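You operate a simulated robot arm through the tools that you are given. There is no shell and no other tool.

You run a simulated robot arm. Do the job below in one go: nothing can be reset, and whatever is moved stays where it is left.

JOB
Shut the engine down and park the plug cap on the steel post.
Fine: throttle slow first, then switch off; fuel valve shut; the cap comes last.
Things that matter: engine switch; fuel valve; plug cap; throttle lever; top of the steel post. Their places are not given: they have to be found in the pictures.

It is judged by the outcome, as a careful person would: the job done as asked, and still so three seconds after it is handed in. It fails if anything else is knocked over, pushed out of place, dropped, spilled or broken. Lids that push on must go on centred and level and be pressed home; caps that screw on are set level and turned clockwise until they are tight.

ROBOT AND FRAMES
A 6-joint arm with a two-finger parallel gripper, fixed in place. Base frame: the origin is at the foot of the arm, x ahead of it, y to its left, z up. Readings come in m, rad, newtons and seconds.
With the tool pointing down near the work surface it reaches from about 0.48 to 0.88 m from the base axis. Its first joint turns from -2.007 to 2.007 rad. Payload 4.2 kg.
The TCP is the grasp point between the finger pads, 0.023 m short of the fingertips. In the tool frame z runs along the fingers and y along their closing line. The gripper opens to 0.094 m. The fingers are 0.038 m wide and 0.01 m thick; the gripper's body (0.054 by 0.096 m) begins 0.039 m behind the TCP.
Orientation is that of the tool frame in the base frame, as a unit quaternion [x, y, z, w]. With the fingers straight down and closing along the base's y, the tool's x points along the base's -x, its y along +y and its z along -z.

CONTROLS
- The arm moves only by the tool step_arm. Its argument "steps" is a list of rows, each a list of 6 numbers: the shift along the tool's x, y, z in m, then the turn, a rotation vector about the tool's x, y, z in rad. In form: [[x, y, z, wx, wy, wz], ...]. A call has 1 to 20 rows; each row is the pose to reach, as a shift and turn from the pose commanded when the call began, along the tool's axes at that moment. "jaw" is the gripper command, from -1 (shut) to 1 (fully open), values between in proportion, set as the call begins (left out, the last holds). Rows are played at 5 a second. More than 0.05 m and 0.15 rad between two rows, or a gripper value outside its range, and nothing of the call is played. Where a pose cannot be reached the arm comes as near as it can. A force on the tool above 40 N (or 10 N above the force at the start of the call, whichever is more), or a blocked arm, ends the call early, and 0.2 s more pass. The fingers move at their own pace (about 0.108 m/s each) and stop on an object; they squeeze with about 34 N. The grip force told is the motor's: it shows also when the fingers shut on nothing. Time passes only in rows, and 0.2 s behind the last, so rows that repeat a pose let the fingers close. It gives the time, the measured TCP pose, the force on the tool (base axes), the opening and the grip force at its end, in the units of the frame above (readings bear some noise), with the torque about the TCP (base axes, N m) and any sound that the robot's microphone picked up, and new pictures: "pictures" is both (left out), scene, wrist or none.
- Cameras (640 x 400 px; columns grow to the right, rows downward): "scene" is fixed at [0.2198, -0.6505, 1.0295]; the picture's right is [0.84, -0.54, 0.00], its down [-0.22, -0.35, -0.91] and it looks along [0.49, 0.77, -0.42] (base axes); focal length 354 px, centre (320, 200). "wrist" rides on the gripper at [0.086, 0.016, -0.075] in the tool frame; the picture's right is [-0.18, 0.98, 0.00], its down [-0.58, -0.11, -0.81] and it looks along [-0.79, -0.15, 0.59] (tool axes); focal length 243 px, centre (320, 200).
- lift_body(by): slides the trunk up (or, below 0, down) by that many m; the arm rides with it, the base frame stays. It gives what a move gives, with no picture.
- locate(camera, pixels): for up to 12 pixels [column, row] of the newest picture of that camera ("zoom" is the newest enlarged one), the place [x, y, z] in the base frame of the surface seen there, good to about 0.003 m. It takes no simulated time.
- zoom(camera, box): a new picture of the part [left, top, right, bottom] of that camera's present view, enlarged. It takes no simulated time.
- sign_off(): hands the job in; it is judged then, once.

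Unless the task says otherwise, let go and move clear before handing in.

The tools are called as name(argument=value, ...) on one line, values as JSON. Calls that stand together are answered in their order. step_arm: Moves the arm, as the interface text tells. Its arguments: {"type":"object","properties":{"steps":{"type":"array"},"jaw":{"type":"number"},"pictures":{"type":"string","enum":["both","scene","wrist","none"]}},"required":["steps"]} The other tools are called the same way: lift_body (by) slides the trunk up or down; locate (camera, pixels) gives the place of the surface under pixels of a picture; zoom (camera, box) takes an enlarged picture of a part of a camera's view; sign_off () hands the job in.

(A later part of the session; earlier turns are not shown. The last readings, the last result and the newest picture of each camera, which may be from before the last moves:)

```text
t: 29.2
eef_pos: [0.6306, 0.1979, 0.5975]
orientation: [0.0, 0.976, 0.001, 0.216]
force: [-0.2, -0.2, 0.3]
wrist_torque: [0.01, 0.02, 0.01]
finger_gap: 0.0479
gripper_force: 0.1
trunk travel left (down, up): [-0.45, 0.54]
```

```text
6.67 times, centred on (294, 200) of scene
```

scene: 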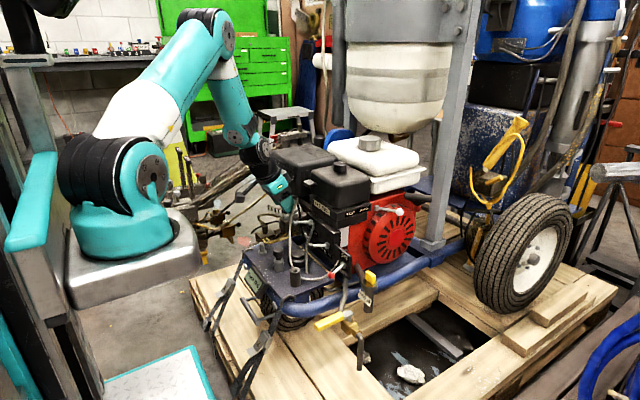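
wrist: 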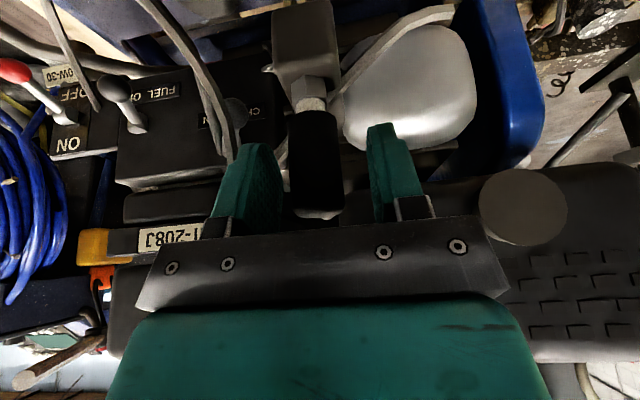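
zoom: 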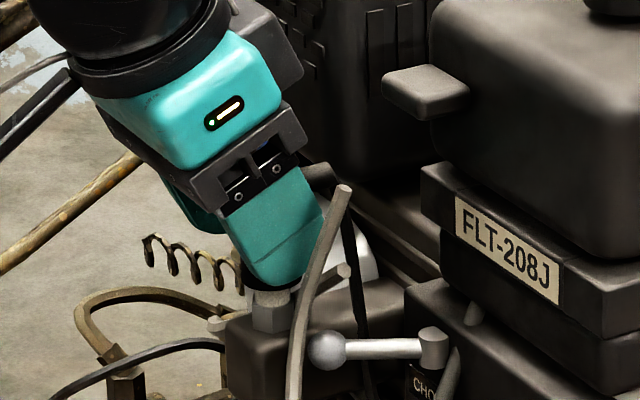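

The force is near zero, and the cap sits roughly centred between the pads at (307,160). I'll close the jaws on it without moving.

step_arm(jaw=-1, steps=[[0, 0, 0, 0, 0, 0], [0, 0, 0, 0, 0, 0], [0, 0, 0, 0, 0, 0], [0, 0, 0, 0, 0, 0]])

zoom(camera="wrist", box=[190, 60, 450, 222])

zoom(camera="scene", box=[246, 170, 342, 230])

```text
t: 30.2
eef_pos: [0.6317, 0.197, 0.5973]
orientation: [0.001, 0.976, -0.002, 0.216]
force: [0.1, -10.2, 0.6]
wrist_torque: [-0.24, -0.01, -0.1]
finger_gap: 0.0259
gripper_force: 33.9
trunk travel left (down, up): [-0.45, 0.54]
```

scene: 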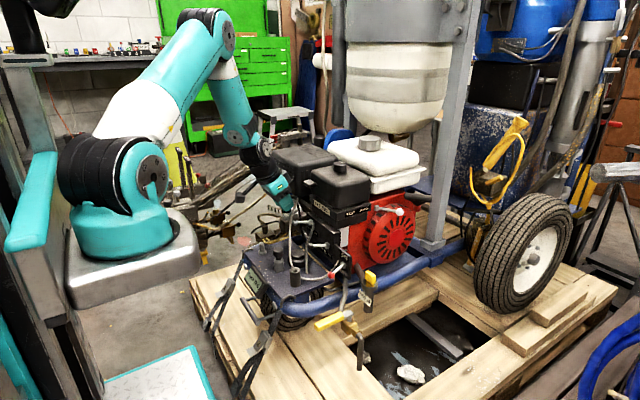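
wrist: 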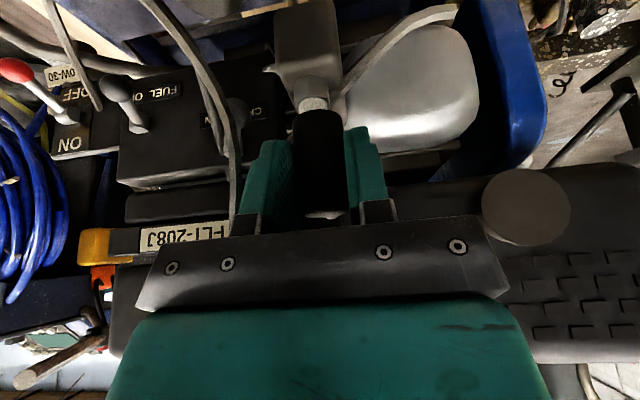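

```text
2.46 times, centred on (320, 141) of wrist
```

zoom: 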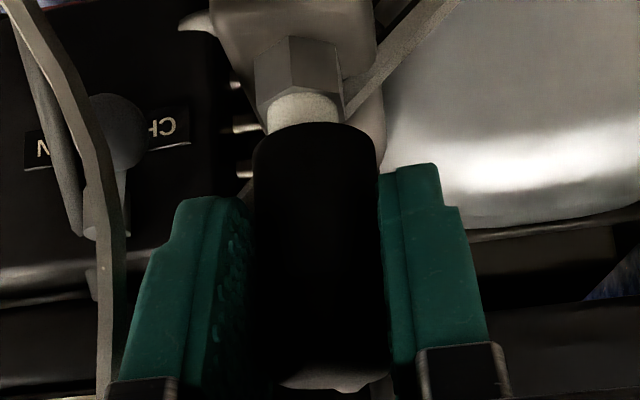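

```text
6.67 times, centred on (294, 200) of scene
```

zoom: 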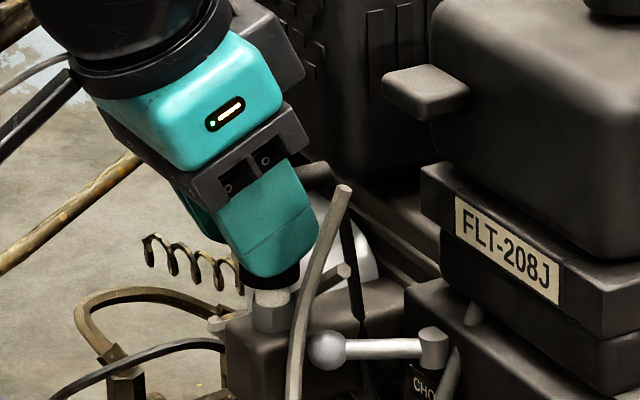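

The jaws hold the cap (gap 25.9 mm), with a slight −y side load that I'll relieve by 1 mm. Now I'll pull it straight up in small steps.

step_arm(steps=[[0, -0.001, 0, 0, 0, 0], [-0.0017, -0.001, -0.0036, 0, 0, 0], [-0.0034, -0.001, -0.0072, 0, 0, 0], [-0.0051, -0.001, -0.0109, 0, 0, 0], [-0.0068, -0.001, -0.0145, 0, 0, 0], [-0.0085, -0.001, -0.0181, 0, 0, 0], [-0.0106, -0.001, -0.0227, 0, 0, 0], [-0.0127, -0.001, -0.0272, 0, 0, 0], [-0.0148, -0.001, -0.0317, 0, 0, 0], [-0.0169, -0.001, -0.0363, 0, 0, 0]])

zoom(camera="wrist", box=[190, 60, 450, 222])

zoom(camera="scene", box=[246, 160, 342, 220])

```text
t: 32.4
eef_pos: [0.6315, 0.1975, 0.6379]
orientation: [0.0, 0.977, 0.0, 0.215]
force: [0.1, 0.1, -1.8]
wrist_torque: [-0.01, 0.0, 0.01]
finger_gap: 0.0259
gripper_force: 34.0
trunk travel left (down, up): [-0.45, 0.54]
```

scene: 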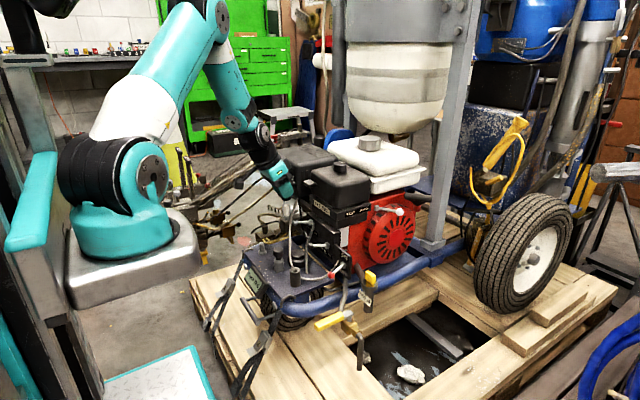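
wrist: 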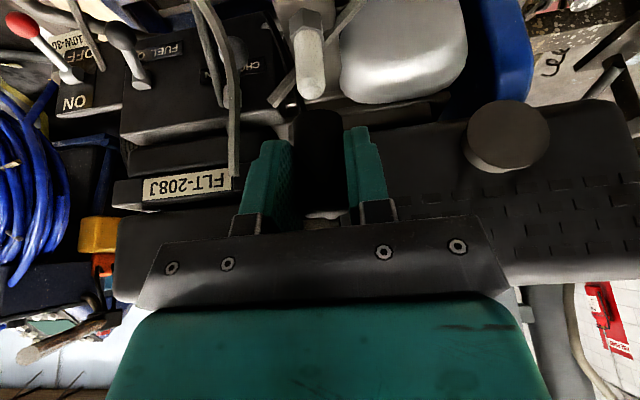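

```text
2.46 times, centred on (320, 141) of wrist
```

zoom: 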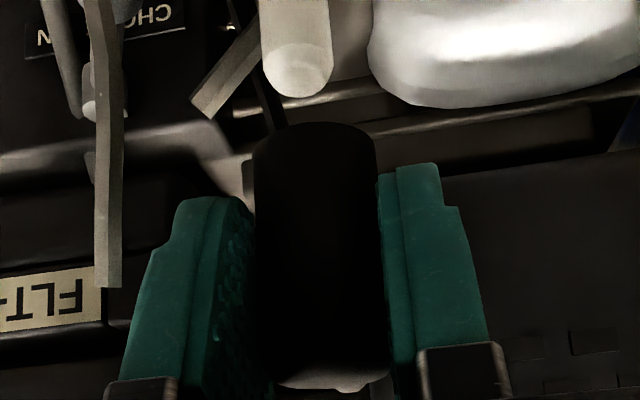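

```text
6.67 times, centred on (294, 190) of scene
```

zoom: 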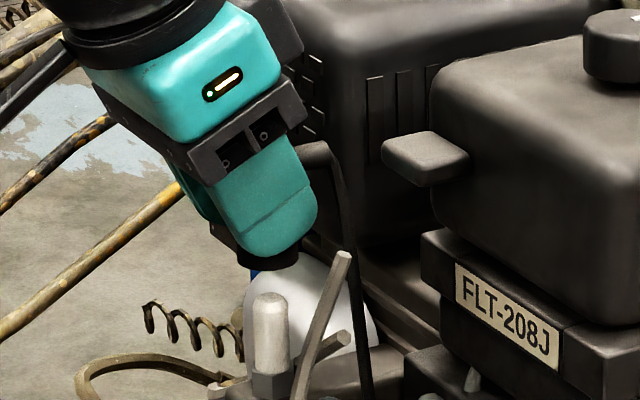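

The cap is off: the bare plug shows at wrist (310,65), and a black lead trails from the elbow. I'll measure the cap's position in the grip and the clutter around the post before carrying it over.

locate(camera="wrist", pixels=[[317, 120], [317, 135], [317, 150], [317, 170], [317, 190], [317, 113], [306, 150], [328, 150]])

locate(camera="scene", pixels=[[250, 275], [243, 262], [248, 252], [262, 245], [240, 285], [287, 198], [292, 197], [297, 185], [300, 210], [255, 240], [270, 235], [286, 206]])

zoom(camera="scene", box=[270, 175, 334, 215])

```text
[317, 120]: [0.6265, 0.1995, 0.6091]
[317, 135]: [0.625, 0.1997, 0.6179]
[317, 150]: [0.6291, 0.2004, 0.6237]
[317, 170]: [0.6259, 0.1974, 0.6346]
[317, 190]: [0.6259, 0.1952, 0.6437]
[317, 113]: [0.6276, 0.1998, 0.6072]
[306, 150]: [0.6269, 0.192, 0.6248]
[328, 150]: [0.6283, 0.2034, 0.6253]
```

```text
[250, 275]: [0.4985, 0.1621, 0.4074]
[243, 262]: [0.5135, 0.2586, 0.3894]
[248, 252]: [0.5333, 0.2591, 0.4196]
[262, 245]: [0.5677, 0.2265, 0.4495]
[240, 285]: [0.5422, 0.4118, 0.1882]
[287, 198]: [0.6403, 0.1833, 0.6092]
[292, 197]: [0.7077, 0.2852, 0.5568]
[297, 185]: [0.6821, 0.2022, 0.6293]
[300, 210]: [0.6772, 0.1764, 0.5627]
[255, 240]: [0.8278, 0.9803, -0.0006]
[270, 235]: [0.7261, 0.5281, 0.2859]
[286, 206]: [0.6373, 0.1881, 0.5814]
```

```text
10.00 times, centred on (302, 195) of scene
```

zoom: 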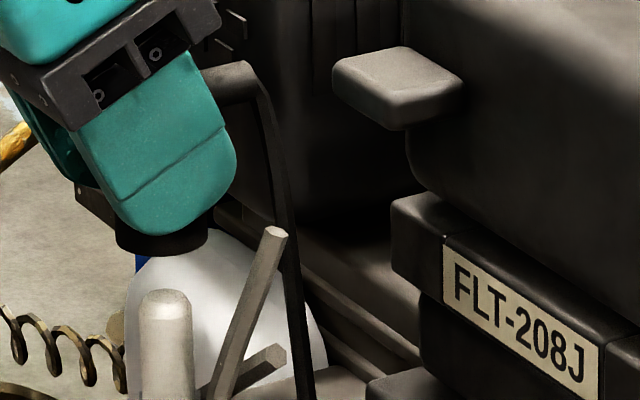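

In the grip, the cap axis sits about 8 mm ahead (+x) of the TCP and its bottom is about 34 mm below it. I'll carry it up and over toward the post, keeping the same tilt, and stop well above.

step_arm(steps=[[-0.0042, 0, -0.009, 0, 0, 0], [-0.0084, 0, -0.0181, 0, 0, 0], [0.004, 0.004, -0.028, 0, 0, 0], [0.0167, 0.01, -0.0353, 0, 0, 0], [0.03, 0.017, -0.034, 0, 0, 0], [0.0457, 0.025, -0.0322, 0, 0, 0], [0.058, 0.032, -0.024, 0, 0, 0], [0.0703, 0.038, -0.0161, 0, 0, 0], [0.0703, 0.038, -0.0161, 0, 0, 0]])

zoom(camera="wrist", box=[160, 0, 480, 200])

zoom(camera="scene", box=[222, 170, 350, 250])

```text
t: 34.4
eef_pos: [0.5607, 0.2354, 0.6223]
orientation: [0.0, 0.976, 0.001, 0.216]
force: [0.2, -0.2, -0.7]
wrist_torque: [0.0, -0.01, 0.0]
finger_gap: 0.0263
gripper_force: 33.8
trunk travel left (down, up): [-0.45, 0.54]
```

scene: 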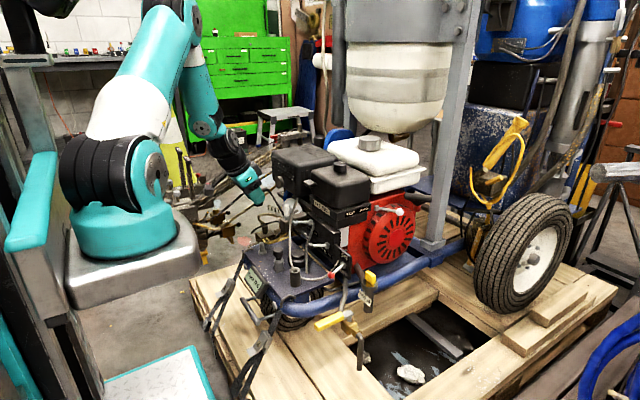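
wrist: 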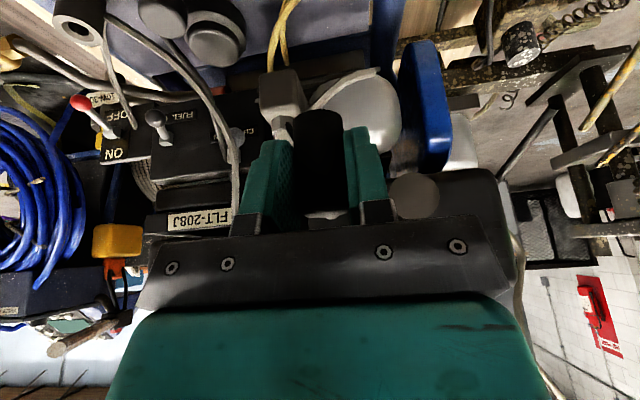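

```text
2.00 times, centred on (320, 100) of wrist
```

zoom: 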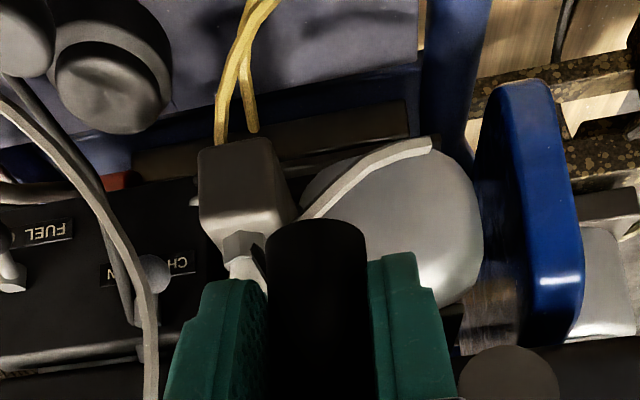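

```text
5.00 times, centred on (286, 210) of scene
```

zoom: 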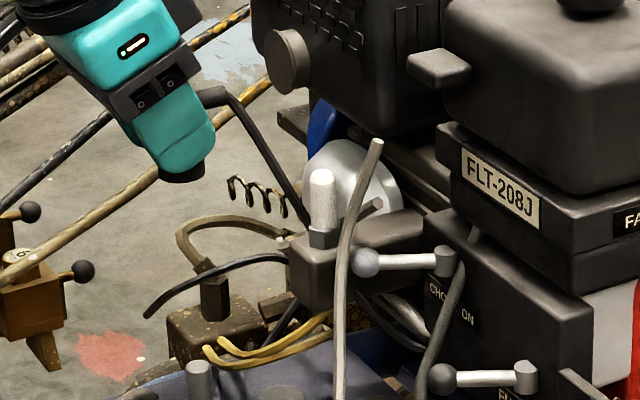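

The cap is held clear and the lead trails freely. I'll lower until the cap bottom is about 3 cm above the post, then compare alignment from both cameras.

step_arm(steps=[[0.009, 0, 0.0194, 0, 0, 0], [0.018, 0, 0.0389, 0, 0, 0], [0.027, 0, 0.0583, 0, 0, 0], [0.036, 0, 0.0777, 0, 0, 0], [0.0429, 0, 0.0925, 0, 0, 0], [0.0429, 0, 0.0925, 0, 0, 0]])

zoom(camera="wrist", box=[240, 60, 400, 160])

zoom(camera="scene", box=[230, 210, 310, 260])

```text
t: 35.8
eef_pos: [0.5621, 0.2357, 0.5207]
orientation: [0.0, 0.976, 0.0, 0.216]
force: [0.7, 0.2, -0.9]
wrist_torque: [0.02, 0.01, -0.02]
finger_gap: 0.0261
gripper_force: 33.7
trunk travel left (down, up): [-0.45, 0.54]
```

scene: 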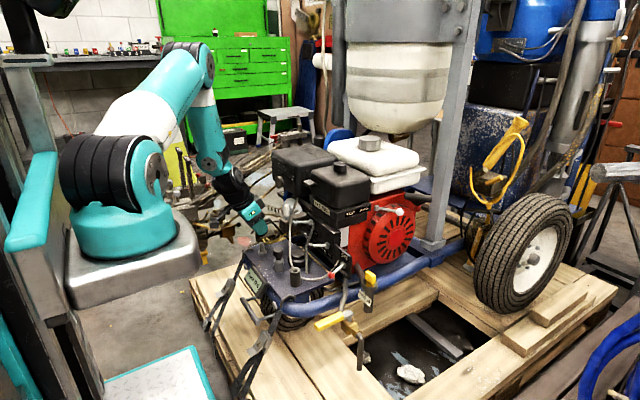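
wrist: 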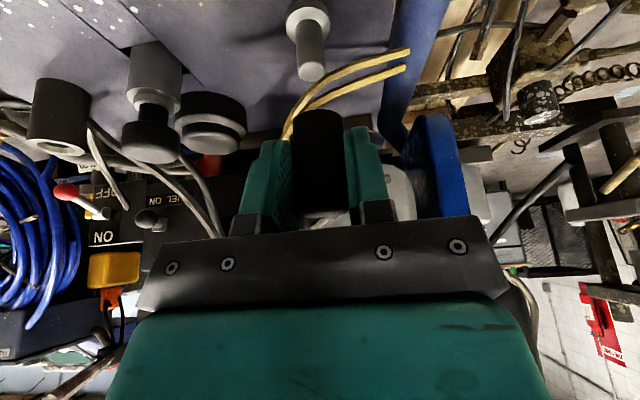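

```text
4.00 times, centred on (320, 110) of wrist
```

zoom: 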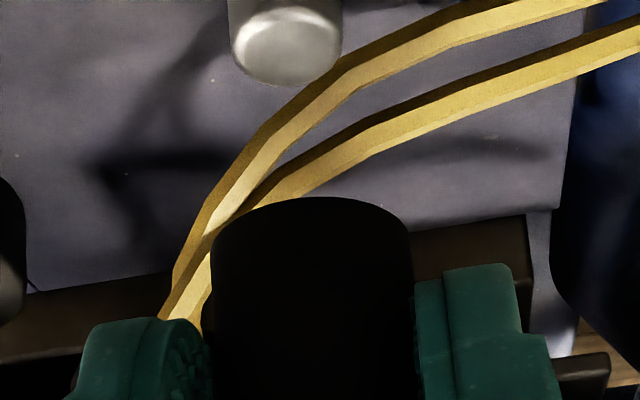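

```text
8.00 times, centred on (270, 235) of scene
```

zoom: 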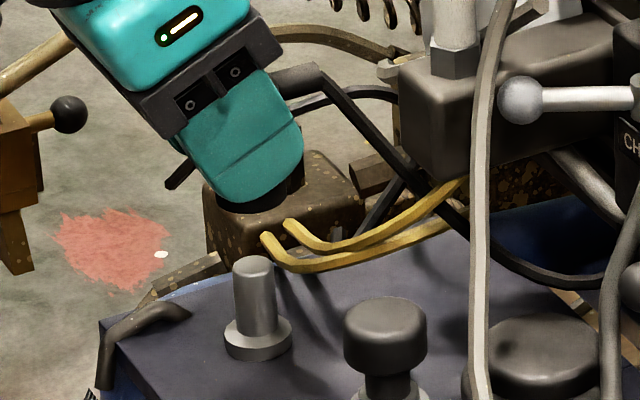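

From the scene, the cap bottom sits over the post axis to within about 1 mm. From the wrist, the post at (311,72) looks 1–2 mm to the −y side of the cap axis. I'll re-measure both to refine.

locate(camera="wrist", pixels=[[311, 70], [311, 73], [311, 76], [305, 72], [317, 72], [308, 72], [314, 72], [311, 60], [311, 50], [318, 120], [318, 112], [330, 120]])

zoom(camera="scene", box=[246, 225, 286, 250])

locate(camera="zoom", pixels=[[250, 280], [275, 280], [225, 280], [250, 270], [250, 295], [250, 380], [220, 400], [285, 400], [190, 130], [250, 150], [220, 145], [280, 135]])

```text
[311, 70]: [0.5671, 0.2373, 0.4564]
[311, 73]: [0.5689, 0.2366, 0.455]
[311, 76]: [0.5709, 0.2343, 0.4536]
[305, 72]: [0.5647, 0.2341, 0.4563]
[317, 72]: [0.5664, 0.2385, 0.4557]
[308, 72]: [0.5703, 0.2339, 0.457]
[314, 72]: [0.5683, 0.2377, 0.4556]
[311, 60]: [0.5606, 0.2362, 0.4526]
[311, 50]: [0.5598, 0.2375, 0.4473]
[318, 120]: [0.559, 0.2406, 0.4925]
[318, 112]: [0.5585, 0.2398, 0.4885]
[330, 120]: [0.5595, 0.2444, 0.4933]
```

```text
16.00 times, centred on (266, 238) of scene
```

zoom: 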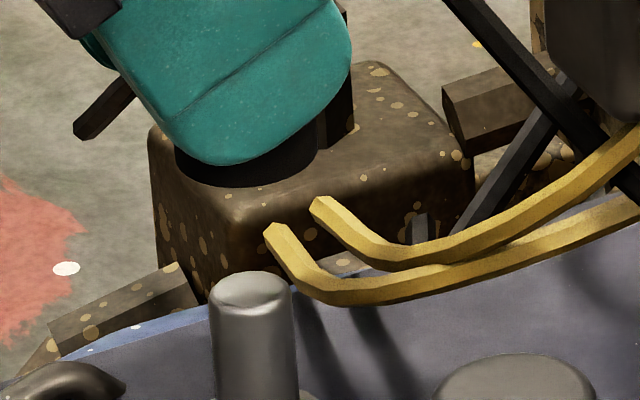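

```text
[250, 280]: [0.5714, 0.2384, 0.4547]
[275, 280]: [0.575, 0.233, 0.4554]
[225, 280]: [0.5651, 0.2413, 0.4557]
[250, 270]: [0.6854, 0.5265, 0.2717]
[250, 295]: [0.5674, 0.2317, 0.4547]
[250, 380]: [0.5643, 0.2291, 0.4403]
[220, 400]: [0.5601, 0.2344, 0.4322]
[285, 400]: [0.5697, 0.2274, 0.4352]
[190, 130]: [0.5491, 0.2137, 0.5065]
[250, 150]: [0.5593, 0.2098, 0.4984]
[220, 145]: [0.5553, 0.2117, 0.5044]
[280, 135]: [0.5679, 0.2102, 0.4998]
```

Both views agree that the cap is about 1.5 mm too far +x and 1 mm too far +y. I'll correct that while lowering to just above the post.

step_arm(steps=[[0.0055, -0.0009, 0.01, 0, 0, 0], [0.0116, -0.0009, 0.0211, 0, 0, 0], [0.0116, -0.0009, 0.0211, 0, 0, 0]])

zoom(camera="wrist", box=[270, 50, 366, 110])

zoom(camera="scene", box=[246, 230, 286, 255])

```text
t: 36.6
eef_pos: [0.5589, 0.2348, 0.4973]
orientation: [0.0, 0.976, 0.0, 0.216]
force: [0.3, 0.6, 0.7]
wrist_torque: [0.02, 0.02, -0.03]
finger_gap: 0.0261
gripper_force: 34.8
trunk travel left (down, up): [-0.45, 0.54]
```

scene: 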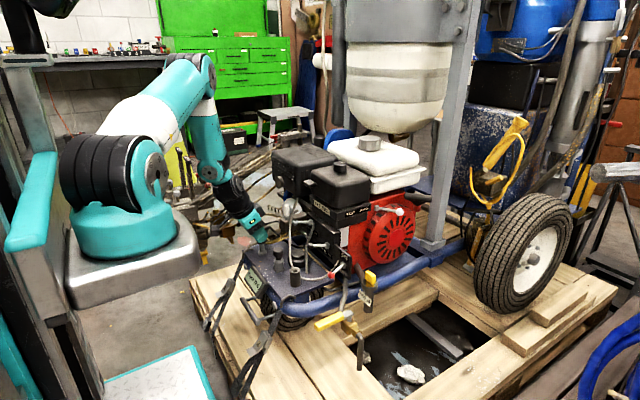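
wrist: 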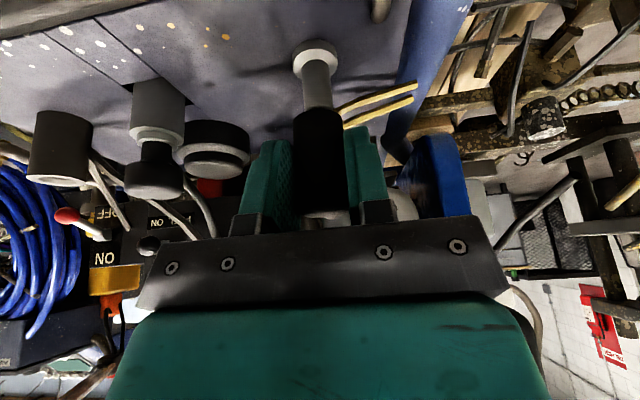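

```text
6.67 times, centred on (318, 80) of wrist
```

zoom: 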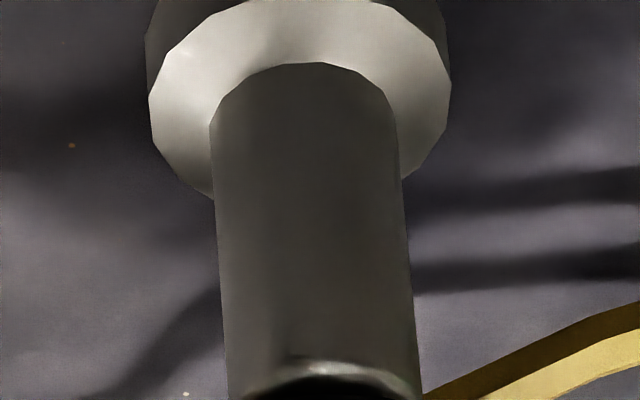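

```text
16.00 times, centred on (266, 242) of scene
```

zoom: 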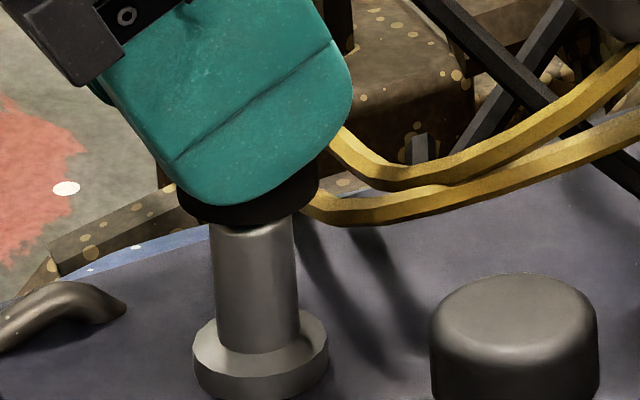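

The cap bottom is now right at the post top in both views. One more close look at the lateral centring from the wrist before pressing.

zoom(camera="wrist", box=[256, 60, 384, 140])

zoom(camera="scene", box=[250, 233, 282, 253])

```text
5.00 times, centred on (320, 100) of wrist
```

zoom: 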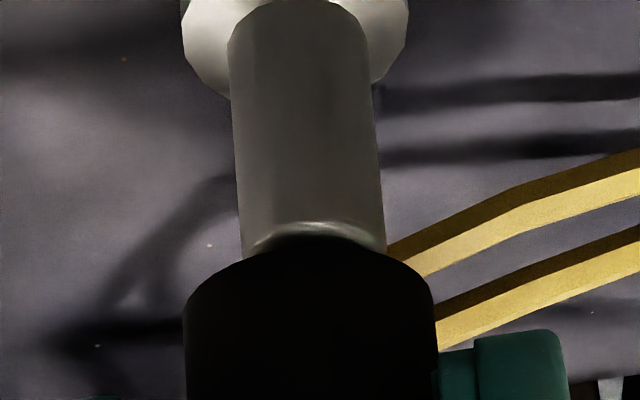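

```text
16.00 times, centred on (266, 243) of scene
```

zoom: 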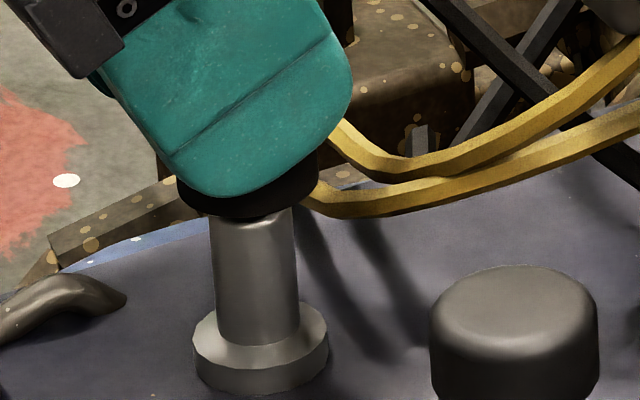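

The cap is now about 1 mm short in x and 0.7 mm short in y. I'll correct that and press straight down in 4 mm steps; the force limit will stop me if it meets resistance.

step_arm(steps=[[-0.0011, 0.0007, 0.0005, 0, 0, 0], [0.0006, 0.0007, 0.0041, 0, 0, 0], [0.0023, 0.0007, 0.0078, 0, 0, 0], [0.004, 0.0007, 0.0114, 0, 0, 0], [0.0056, 0.0007, 0.015, 0, 0, 0]])

zoom(camera="wrist", box=[256, 60, 384, 140])

zoom(camera="scene", box=[246, 230, 286, 255])

```text
t: 37.8
eef_pos: [0.5606, 0.234, 0.4824]
orientation: [0.0, 0.977, 0.0, 0.215]
force: [0.6, 0.0, -0.8]
wrist_torque: [0.02, 0.01, 0.01]
finger_gap: 0.0261
gripper_force: 33.7
trunk travel left (down, up): [-0.45, 0.54]
```

scene: 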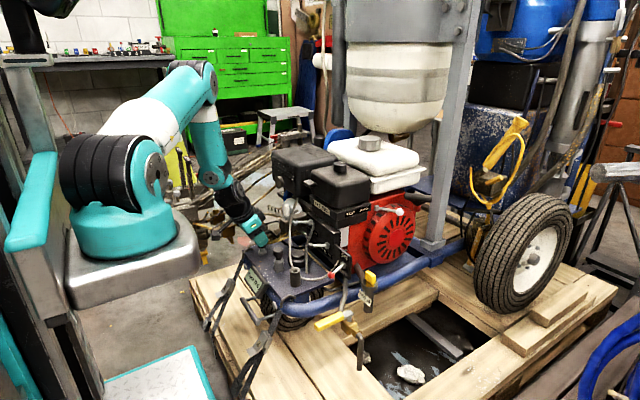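
wrist: 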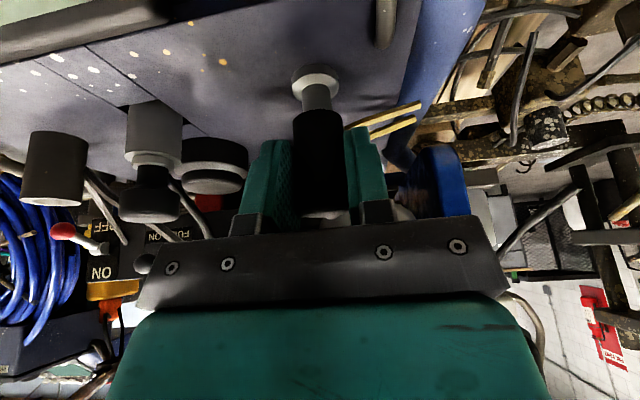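

```text
5.00 times, centred on (320, 100) of wrist
```

zoom: 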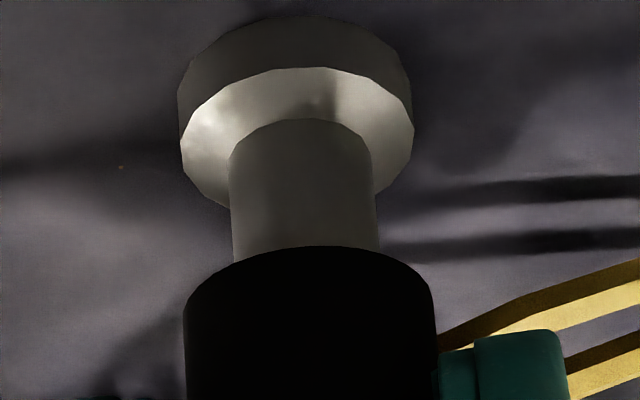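

```text
16.00 times, centred on (266, 242) of scene
```

zoom: 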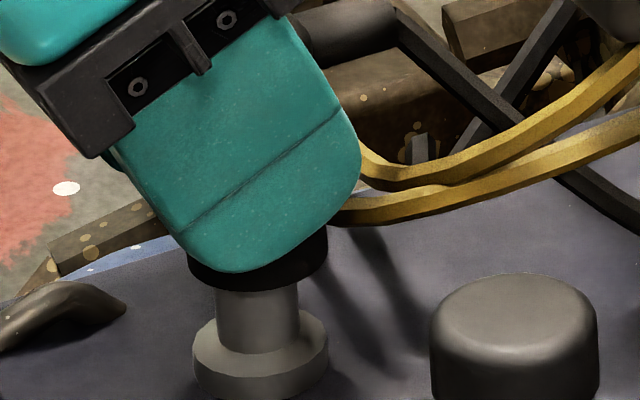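

The cap bottom is now below the post top with no side force, so the post is entering the bore and looks centred. I'll keep pressing down in 3 mm steps toward the collar.

step_arm(steps=[[0.0013, 0, 0.0027, 0, 0, 0], [0.0025, 0, 0.0054, 0, 0, 0], [0.0038, 0, 0.0082, 0, 0, 0], [0.0051, 0, 0.0109, 0, 0, 0], [0.0063, 0, 0.0136, 0, 0, 0], [0.0076, 0, 0.0163, 0, 0, 0], [0.0084, 0, 0.0181, 0, 0, 0], [0.0093, 0, 0.02, 0, 0, 0]])

zoom(camera="wrist", box=[256, 60, 384, 140])

zoom(camera="scene", box=[246, 230, 286, 255])

```text
t: 39.5
eef_pos: [0.5608, 0.2344, 0.4649]
orientation: [-0.001, 0.976, 0.0, 0.217]
force: [-11.5, -7.7, 24.4]
wrist_torque: [-0.09, -0.12, -0.08]
finger_gap: 0.0259
gripper_force: 33.8
trunk travel left (down, up): [-0.45, 0.54]
stopped in row 8: the force on the tool passed its limit at 44 N (the readings are from after the stop); the commanded pose is now the measured one
```

scene: 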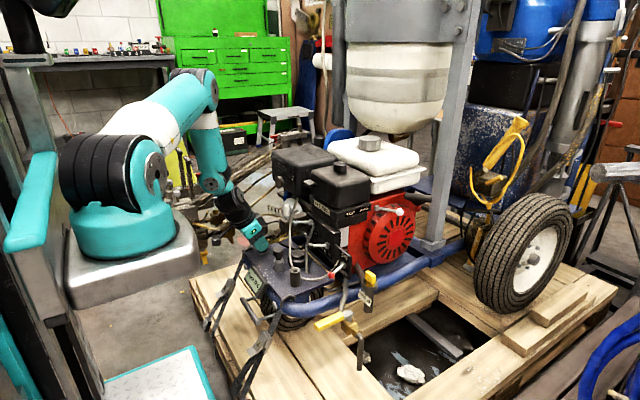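
wrist: 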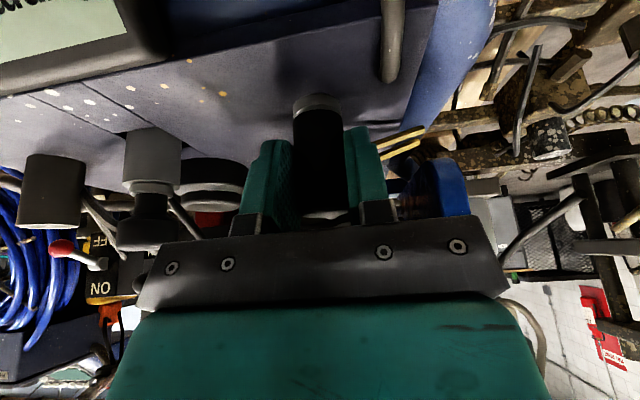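

```text
5.00 times, centred on (320, 100) of wrist
```

zoom: 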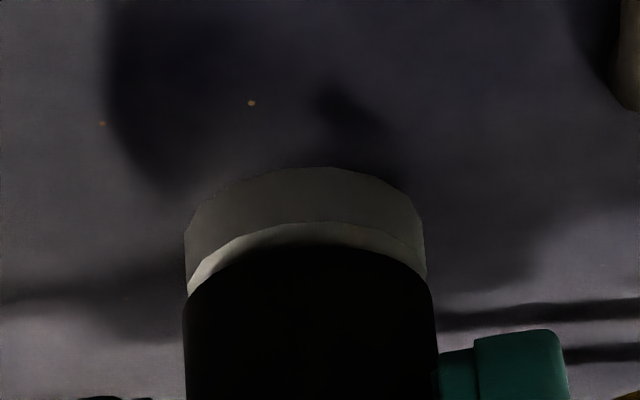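

```text
16.00 times, centred on (266, 242) of scene
```

zoom: 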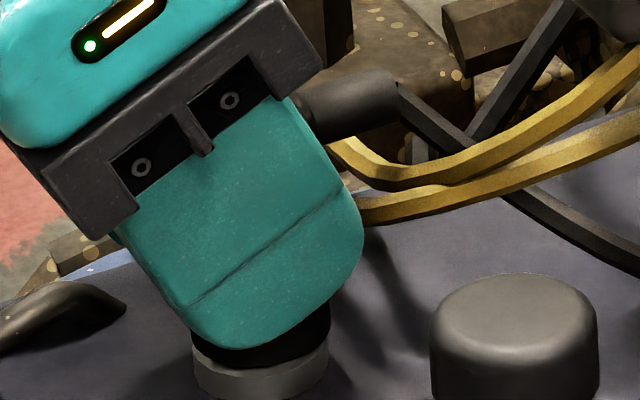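

The push stopped at 44 N with TCP z 0.465, about where the collar should be. The wrist view still shows a thin bright crescent of collar under the cap, so I'll look closer for tilt or a gap.

zoom(camera="wrist", box=[280, 85, 360, 135])

zoom(camera="scene", box=[252, 240, 276, 255])

locate(camera="wrist", pixels=[[317, 99], [317, 106], [317, 112], [317, 130], [317, 160], [317, 190], [317, 205], [317, 211]])

```text
8.00 times, centred on (320, 110) of wrist
```

zoom: 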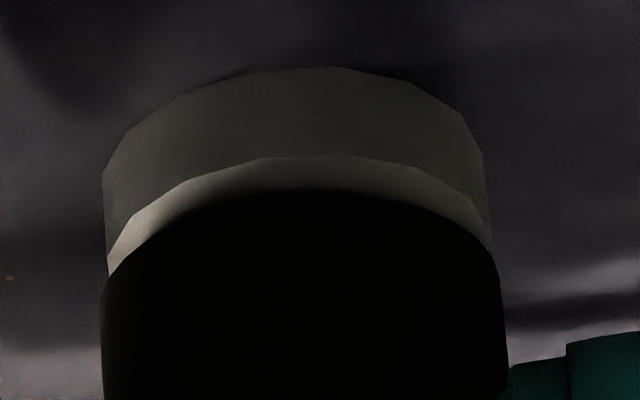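

```text
16.00 times, centred on (264, 248) of scene
```

zoom: 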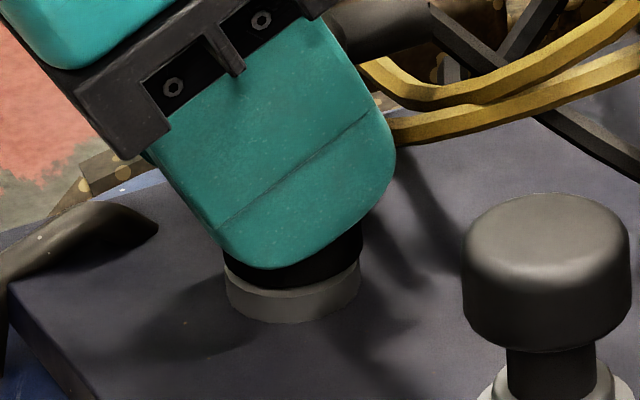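

```text
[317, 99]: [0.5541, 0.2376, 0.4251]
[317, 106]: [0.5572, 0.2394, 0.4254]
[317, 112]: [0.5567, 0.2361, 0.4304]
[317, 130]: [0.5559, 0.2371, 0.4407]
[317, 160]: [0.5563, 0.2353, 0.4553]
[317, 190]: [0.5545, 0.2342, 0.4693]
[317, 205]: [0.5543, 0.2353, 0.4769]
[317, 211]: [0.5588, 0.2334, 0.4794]
```

The cap's front face is vertical (x about 0.556 at every height) and its bottom is within about 2 mm of the collar. I'll press a little more while still holding it, to see whether it goes further.

step_arm(steps=[[0.0004, 0, 0.0009, 0, 0, 0], [0.0008, 0, 0.0018, 0, 0, 0], [0.0013, 0, 0.0027, 0, 0, 0], [0.0017, 0, 0.0036, 0, 0, 0]])

zoom(camera="wrist", box=[280, 85, 360, 135])

```text
t: 39.9
eef_pos: [0.5607, 0.2351, 0.4637]
orientation: [-0.001, 0.976, -0.001, 0.219]
force: [-11.8, -7.4, 22.5]
wrist_torque: [-0.11, -0.07, -0.08]
finger_gap: 0.0262
gripper_force: 34.2
trunk travel left (down, up): [-0.45, 0.54]
stopped in row 1: the force on the tool passed its limit at 43 N (the readings are from after the stop); the commanded pose is now the measured one
```

scene: 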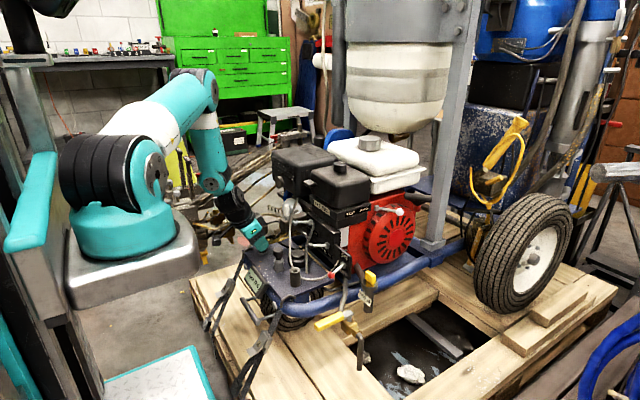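
wrist: 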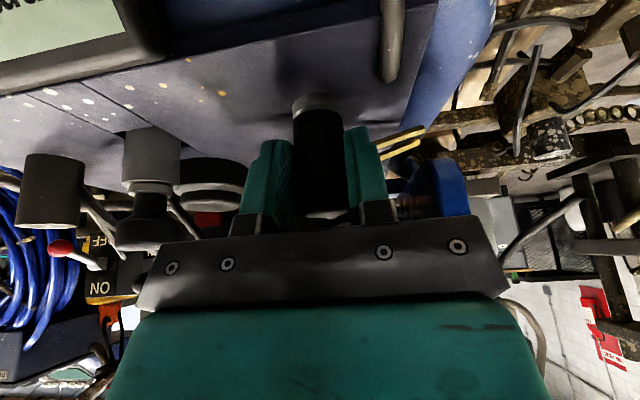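

```text
8.00 times, centred on (320, 110) of wrist
```

zoom: 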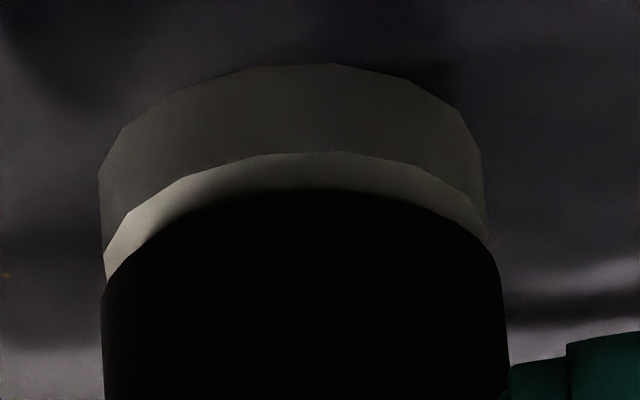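

The crescent hasn't changed under another 43 N, and the side load (−12, −7 N) means I'm pushing slightly off axis. I'll unload and let go, then look. First I'll check that the yellow wires leave room for the +y finger to open.

locate(camera="scene", pixels=[[267.8, 240.2], [269, 243.6], [272, 241], [276, 240], [268, 238.5], [275, 237]])

locate(camera="wrist", pixels=[[400, 137], [420, 130], [402, 149], [385, 150], [388, 30], [392, 75]])

```text
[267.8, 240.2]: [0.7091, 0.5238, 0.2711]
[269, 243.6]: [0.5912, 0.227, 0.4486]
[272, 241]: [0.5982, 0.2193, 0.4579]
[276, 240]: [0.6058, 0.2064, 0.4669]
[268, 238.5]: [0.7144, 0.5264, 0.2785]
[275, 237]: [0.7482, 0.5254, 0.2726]
```

```text
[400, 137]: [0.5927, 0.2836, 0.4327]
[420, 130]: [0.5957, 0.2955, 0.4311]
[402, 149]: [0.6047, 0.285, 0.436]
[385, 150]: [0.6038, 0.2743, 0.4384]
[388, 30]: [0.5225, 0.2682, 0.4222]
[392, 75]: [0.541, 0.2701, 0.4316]
```

The forces resolve to a point near (0.572, 0.235, 0.453), which is the top of the post inside the cap. So the cap seems to be bottoming on the post rather than hitting the wires. I'll relieve the side load and press once more, purely downward, to confirm.

step_arm(steps=[[0.0005, -0.0006, -0.0013, 0, 0, 0], [0.0009, -0.0008, -0.0004, 0, 0, 0], [0.0013, -0.0008, 0.0005, 0, 0, 0], [0.0017, -0.0008, 0.0014, 0, 0, 0], [0.0021, -0.0008, 0.0023, 0, 0, 0]])

zoom(camera="wrist", box=[280, 85, 360, 135])

```text
t: 40.8
eef_pos: [0.5618, 0.2356, 0.464]
orientation: [0.001, 0.976, 0.0, 0.22]
force: [-9.6, -7.0, 23.2]
wrist_torque: [-0.08, -0.09, -0.05]
finger_gap: 0.0261
gripper_force: 34.0
trunk travel left (down, up): [-0.45, 0.54]
stopped in row 4: the force on the tool passed its limit at 42 N (the readings are from after the stop); the commanded pose is now the measured one
```

scene: 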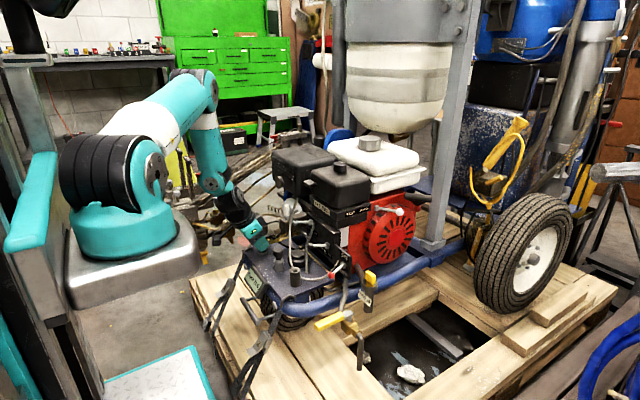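
wrist: 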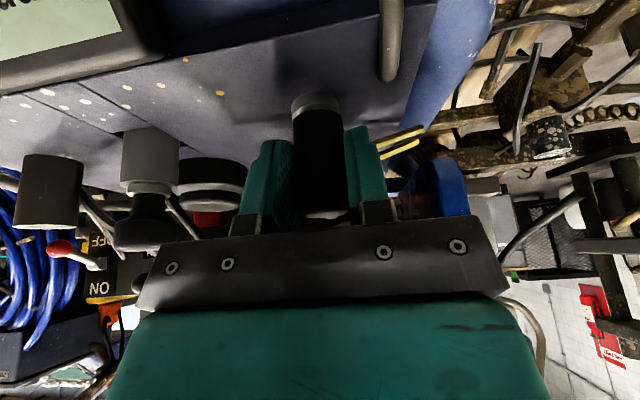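

```text
8.00 times, centred on (320, 110) of wrist
```

zoom: 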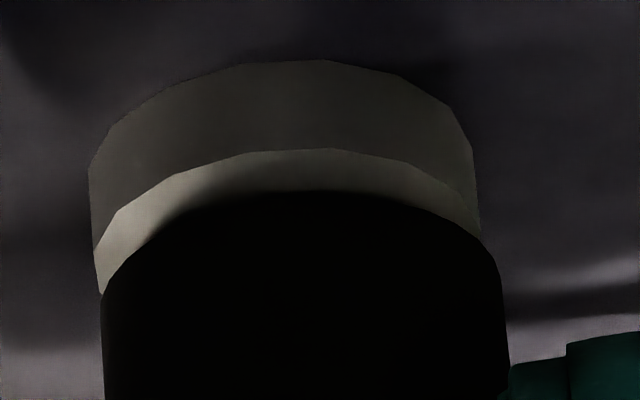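

Further pressing in this grip only makes the cap lean slightly, so I'll stop. I'll ease off the load by a millimetre or so before letting go.

step_arm(steps=[[0.0003, -0.0004, -0.0009, 0, 0, 0], [0.0006, -0.0008, -0.0014, 0, 0.009, 0], [0.0006, -0.0008, -0.0014, 0, 0.009, 0]])

zoom(camera="wrist", box=[280, 85, 360, 135])

```text
t: 41.6
eef_pos: [0.5606, 0.236, 0.4635]
orientation: [0.0, 0.977, 0.002, 0.214]
force: [4.6, 1.4, 6.5]
wrist_torque: [-0.01, -0.11, 0.02]
finger_gap: 0.0262
gripper_force: 33.9
trunk travel left (down, up): [-0.45, 0.54]
```

scene: 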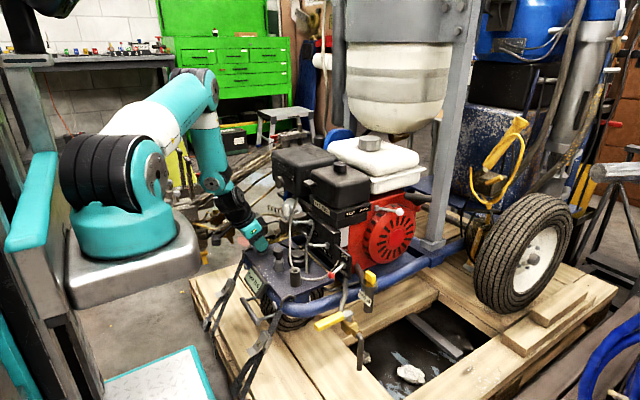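
wrist: 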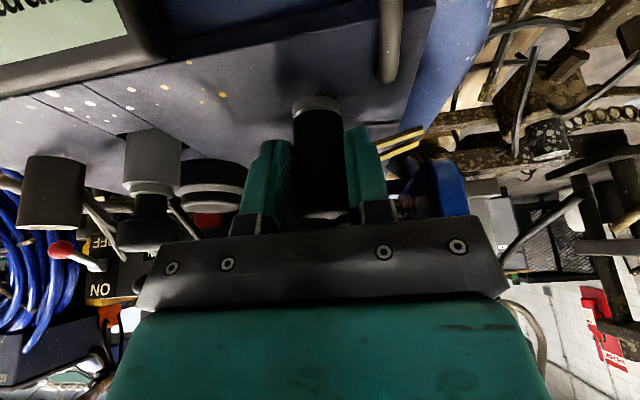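

```text
8.00 times, centred on (320, 110) of wrist
```

zoom: 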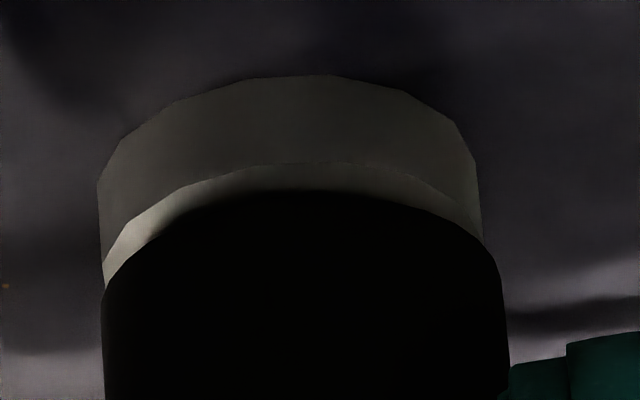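

The load is down to about 6 N and the cap looks straight again. I'll open the jaws to about 50 mm and hold still.

step_arm(jaw=0.02, steps=[[0, 0, 0, 0, 0, 0], [0, 0, 0, 0, 0, 0], [0, 0, 0, 0, 0, 0]])

zoom(camera="wrist", box=[240, 60, 400, 160])

zoom(camera="scene", box=[240, 220, 296, 255])

```text
t: 42.4
eef_pos: [0.5608, 0.2343, 0.4653]
orientation: [0.0, 0.977, 0.001, 0.215]
force: [0.8, -0.4, -0.2]
wrist_torque: [0.05, 0.0, -0.03]
finger_gap: 0.0482
gripper_force: 0.1
trunk travel left (down, up): [-0.45, 0.54]
```

scene: 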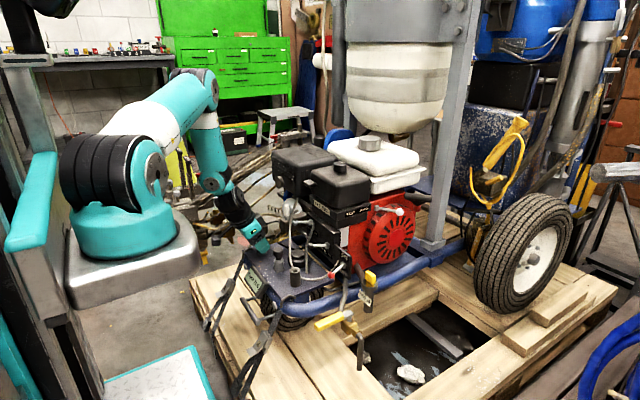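
wrist: 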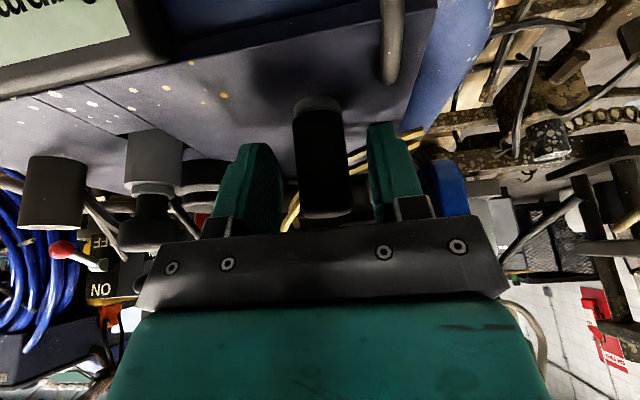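

```text
4.00 times, centred on (320, 110) of wrist
```

zoom: 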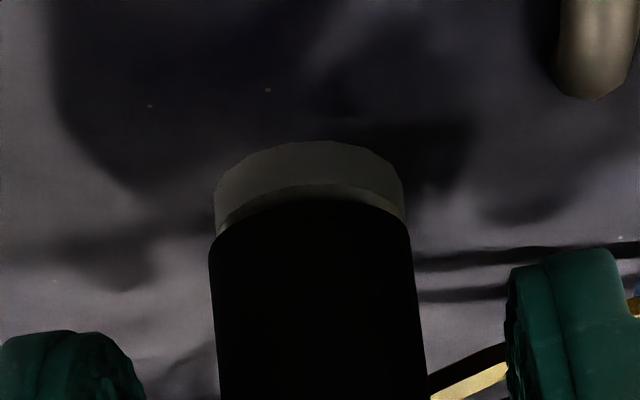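

```text
11.43 times, centred on (268, 238) of scene
```

zoom: 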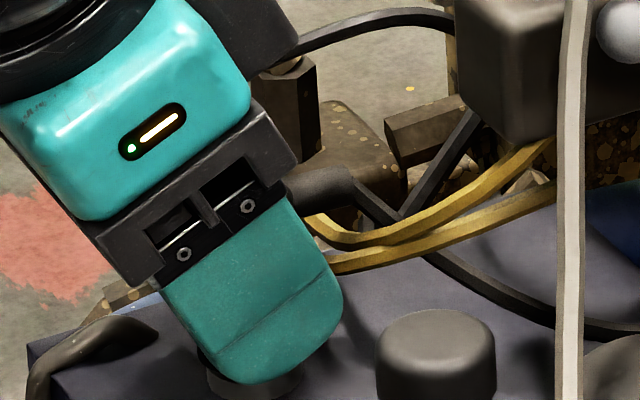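

The cap stands free on the post and the force is zero. I'll back the fingers straight out along their own axis to inspect it.

step_arm(steps=[[0, 0, -0.02, 0, 0, 0], [0, 0, -0.05, 0, 0, 0], [0, 0, -0.08, 0, 0, 0], [0, 0, -0.11, 0, 0, 0], [0, 0, -0.11, 0, 0, 0]])

zoom(camera="wrist", box=[240, 60, 400, 160])

zoom(camera="scene", box=[240, 225, 288, 255])

```text
t: 43.6
eef_pos: [0.5144, 0.234, 0.5646]
orientation: [0.0, 0.977, 0.0, 0.215]
force: [-0.5, 0.3, 0.1]
wrist_torque: [-0.01, 0.01, 0.01]
finger_gap: 0.048
gripper_force: 0.0
trunk travel left (down, up): [-0.45, 0.54]
```

scene: 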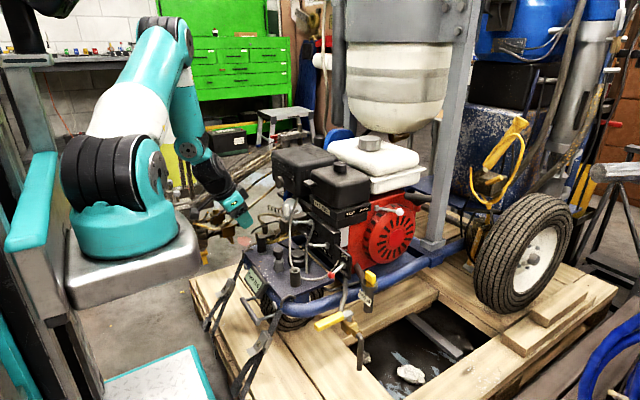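
wrist: 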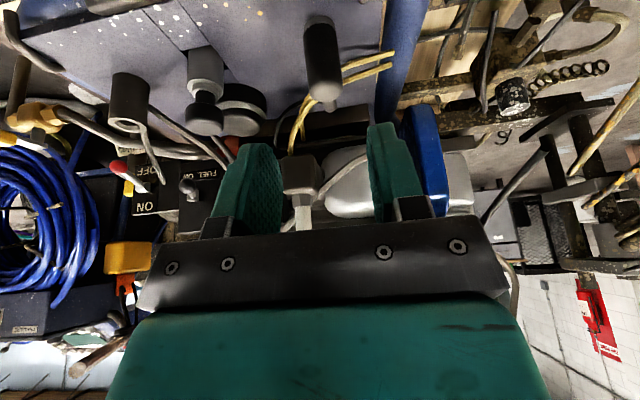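

```text
4.00 times, centred on (320, 110) of wrist
```

zoom: 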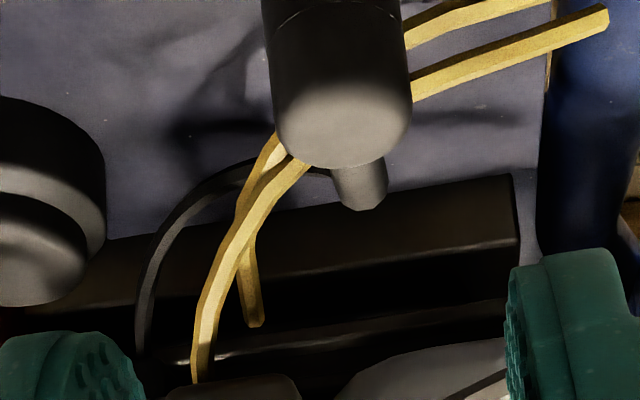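

```text
13.33 times, centred on (264, 240) of scene
```

zoom: 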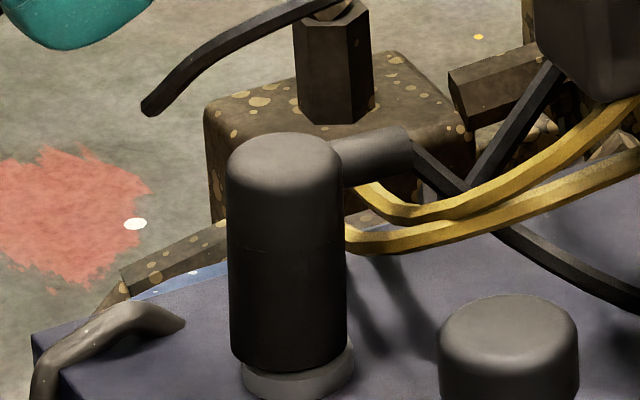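

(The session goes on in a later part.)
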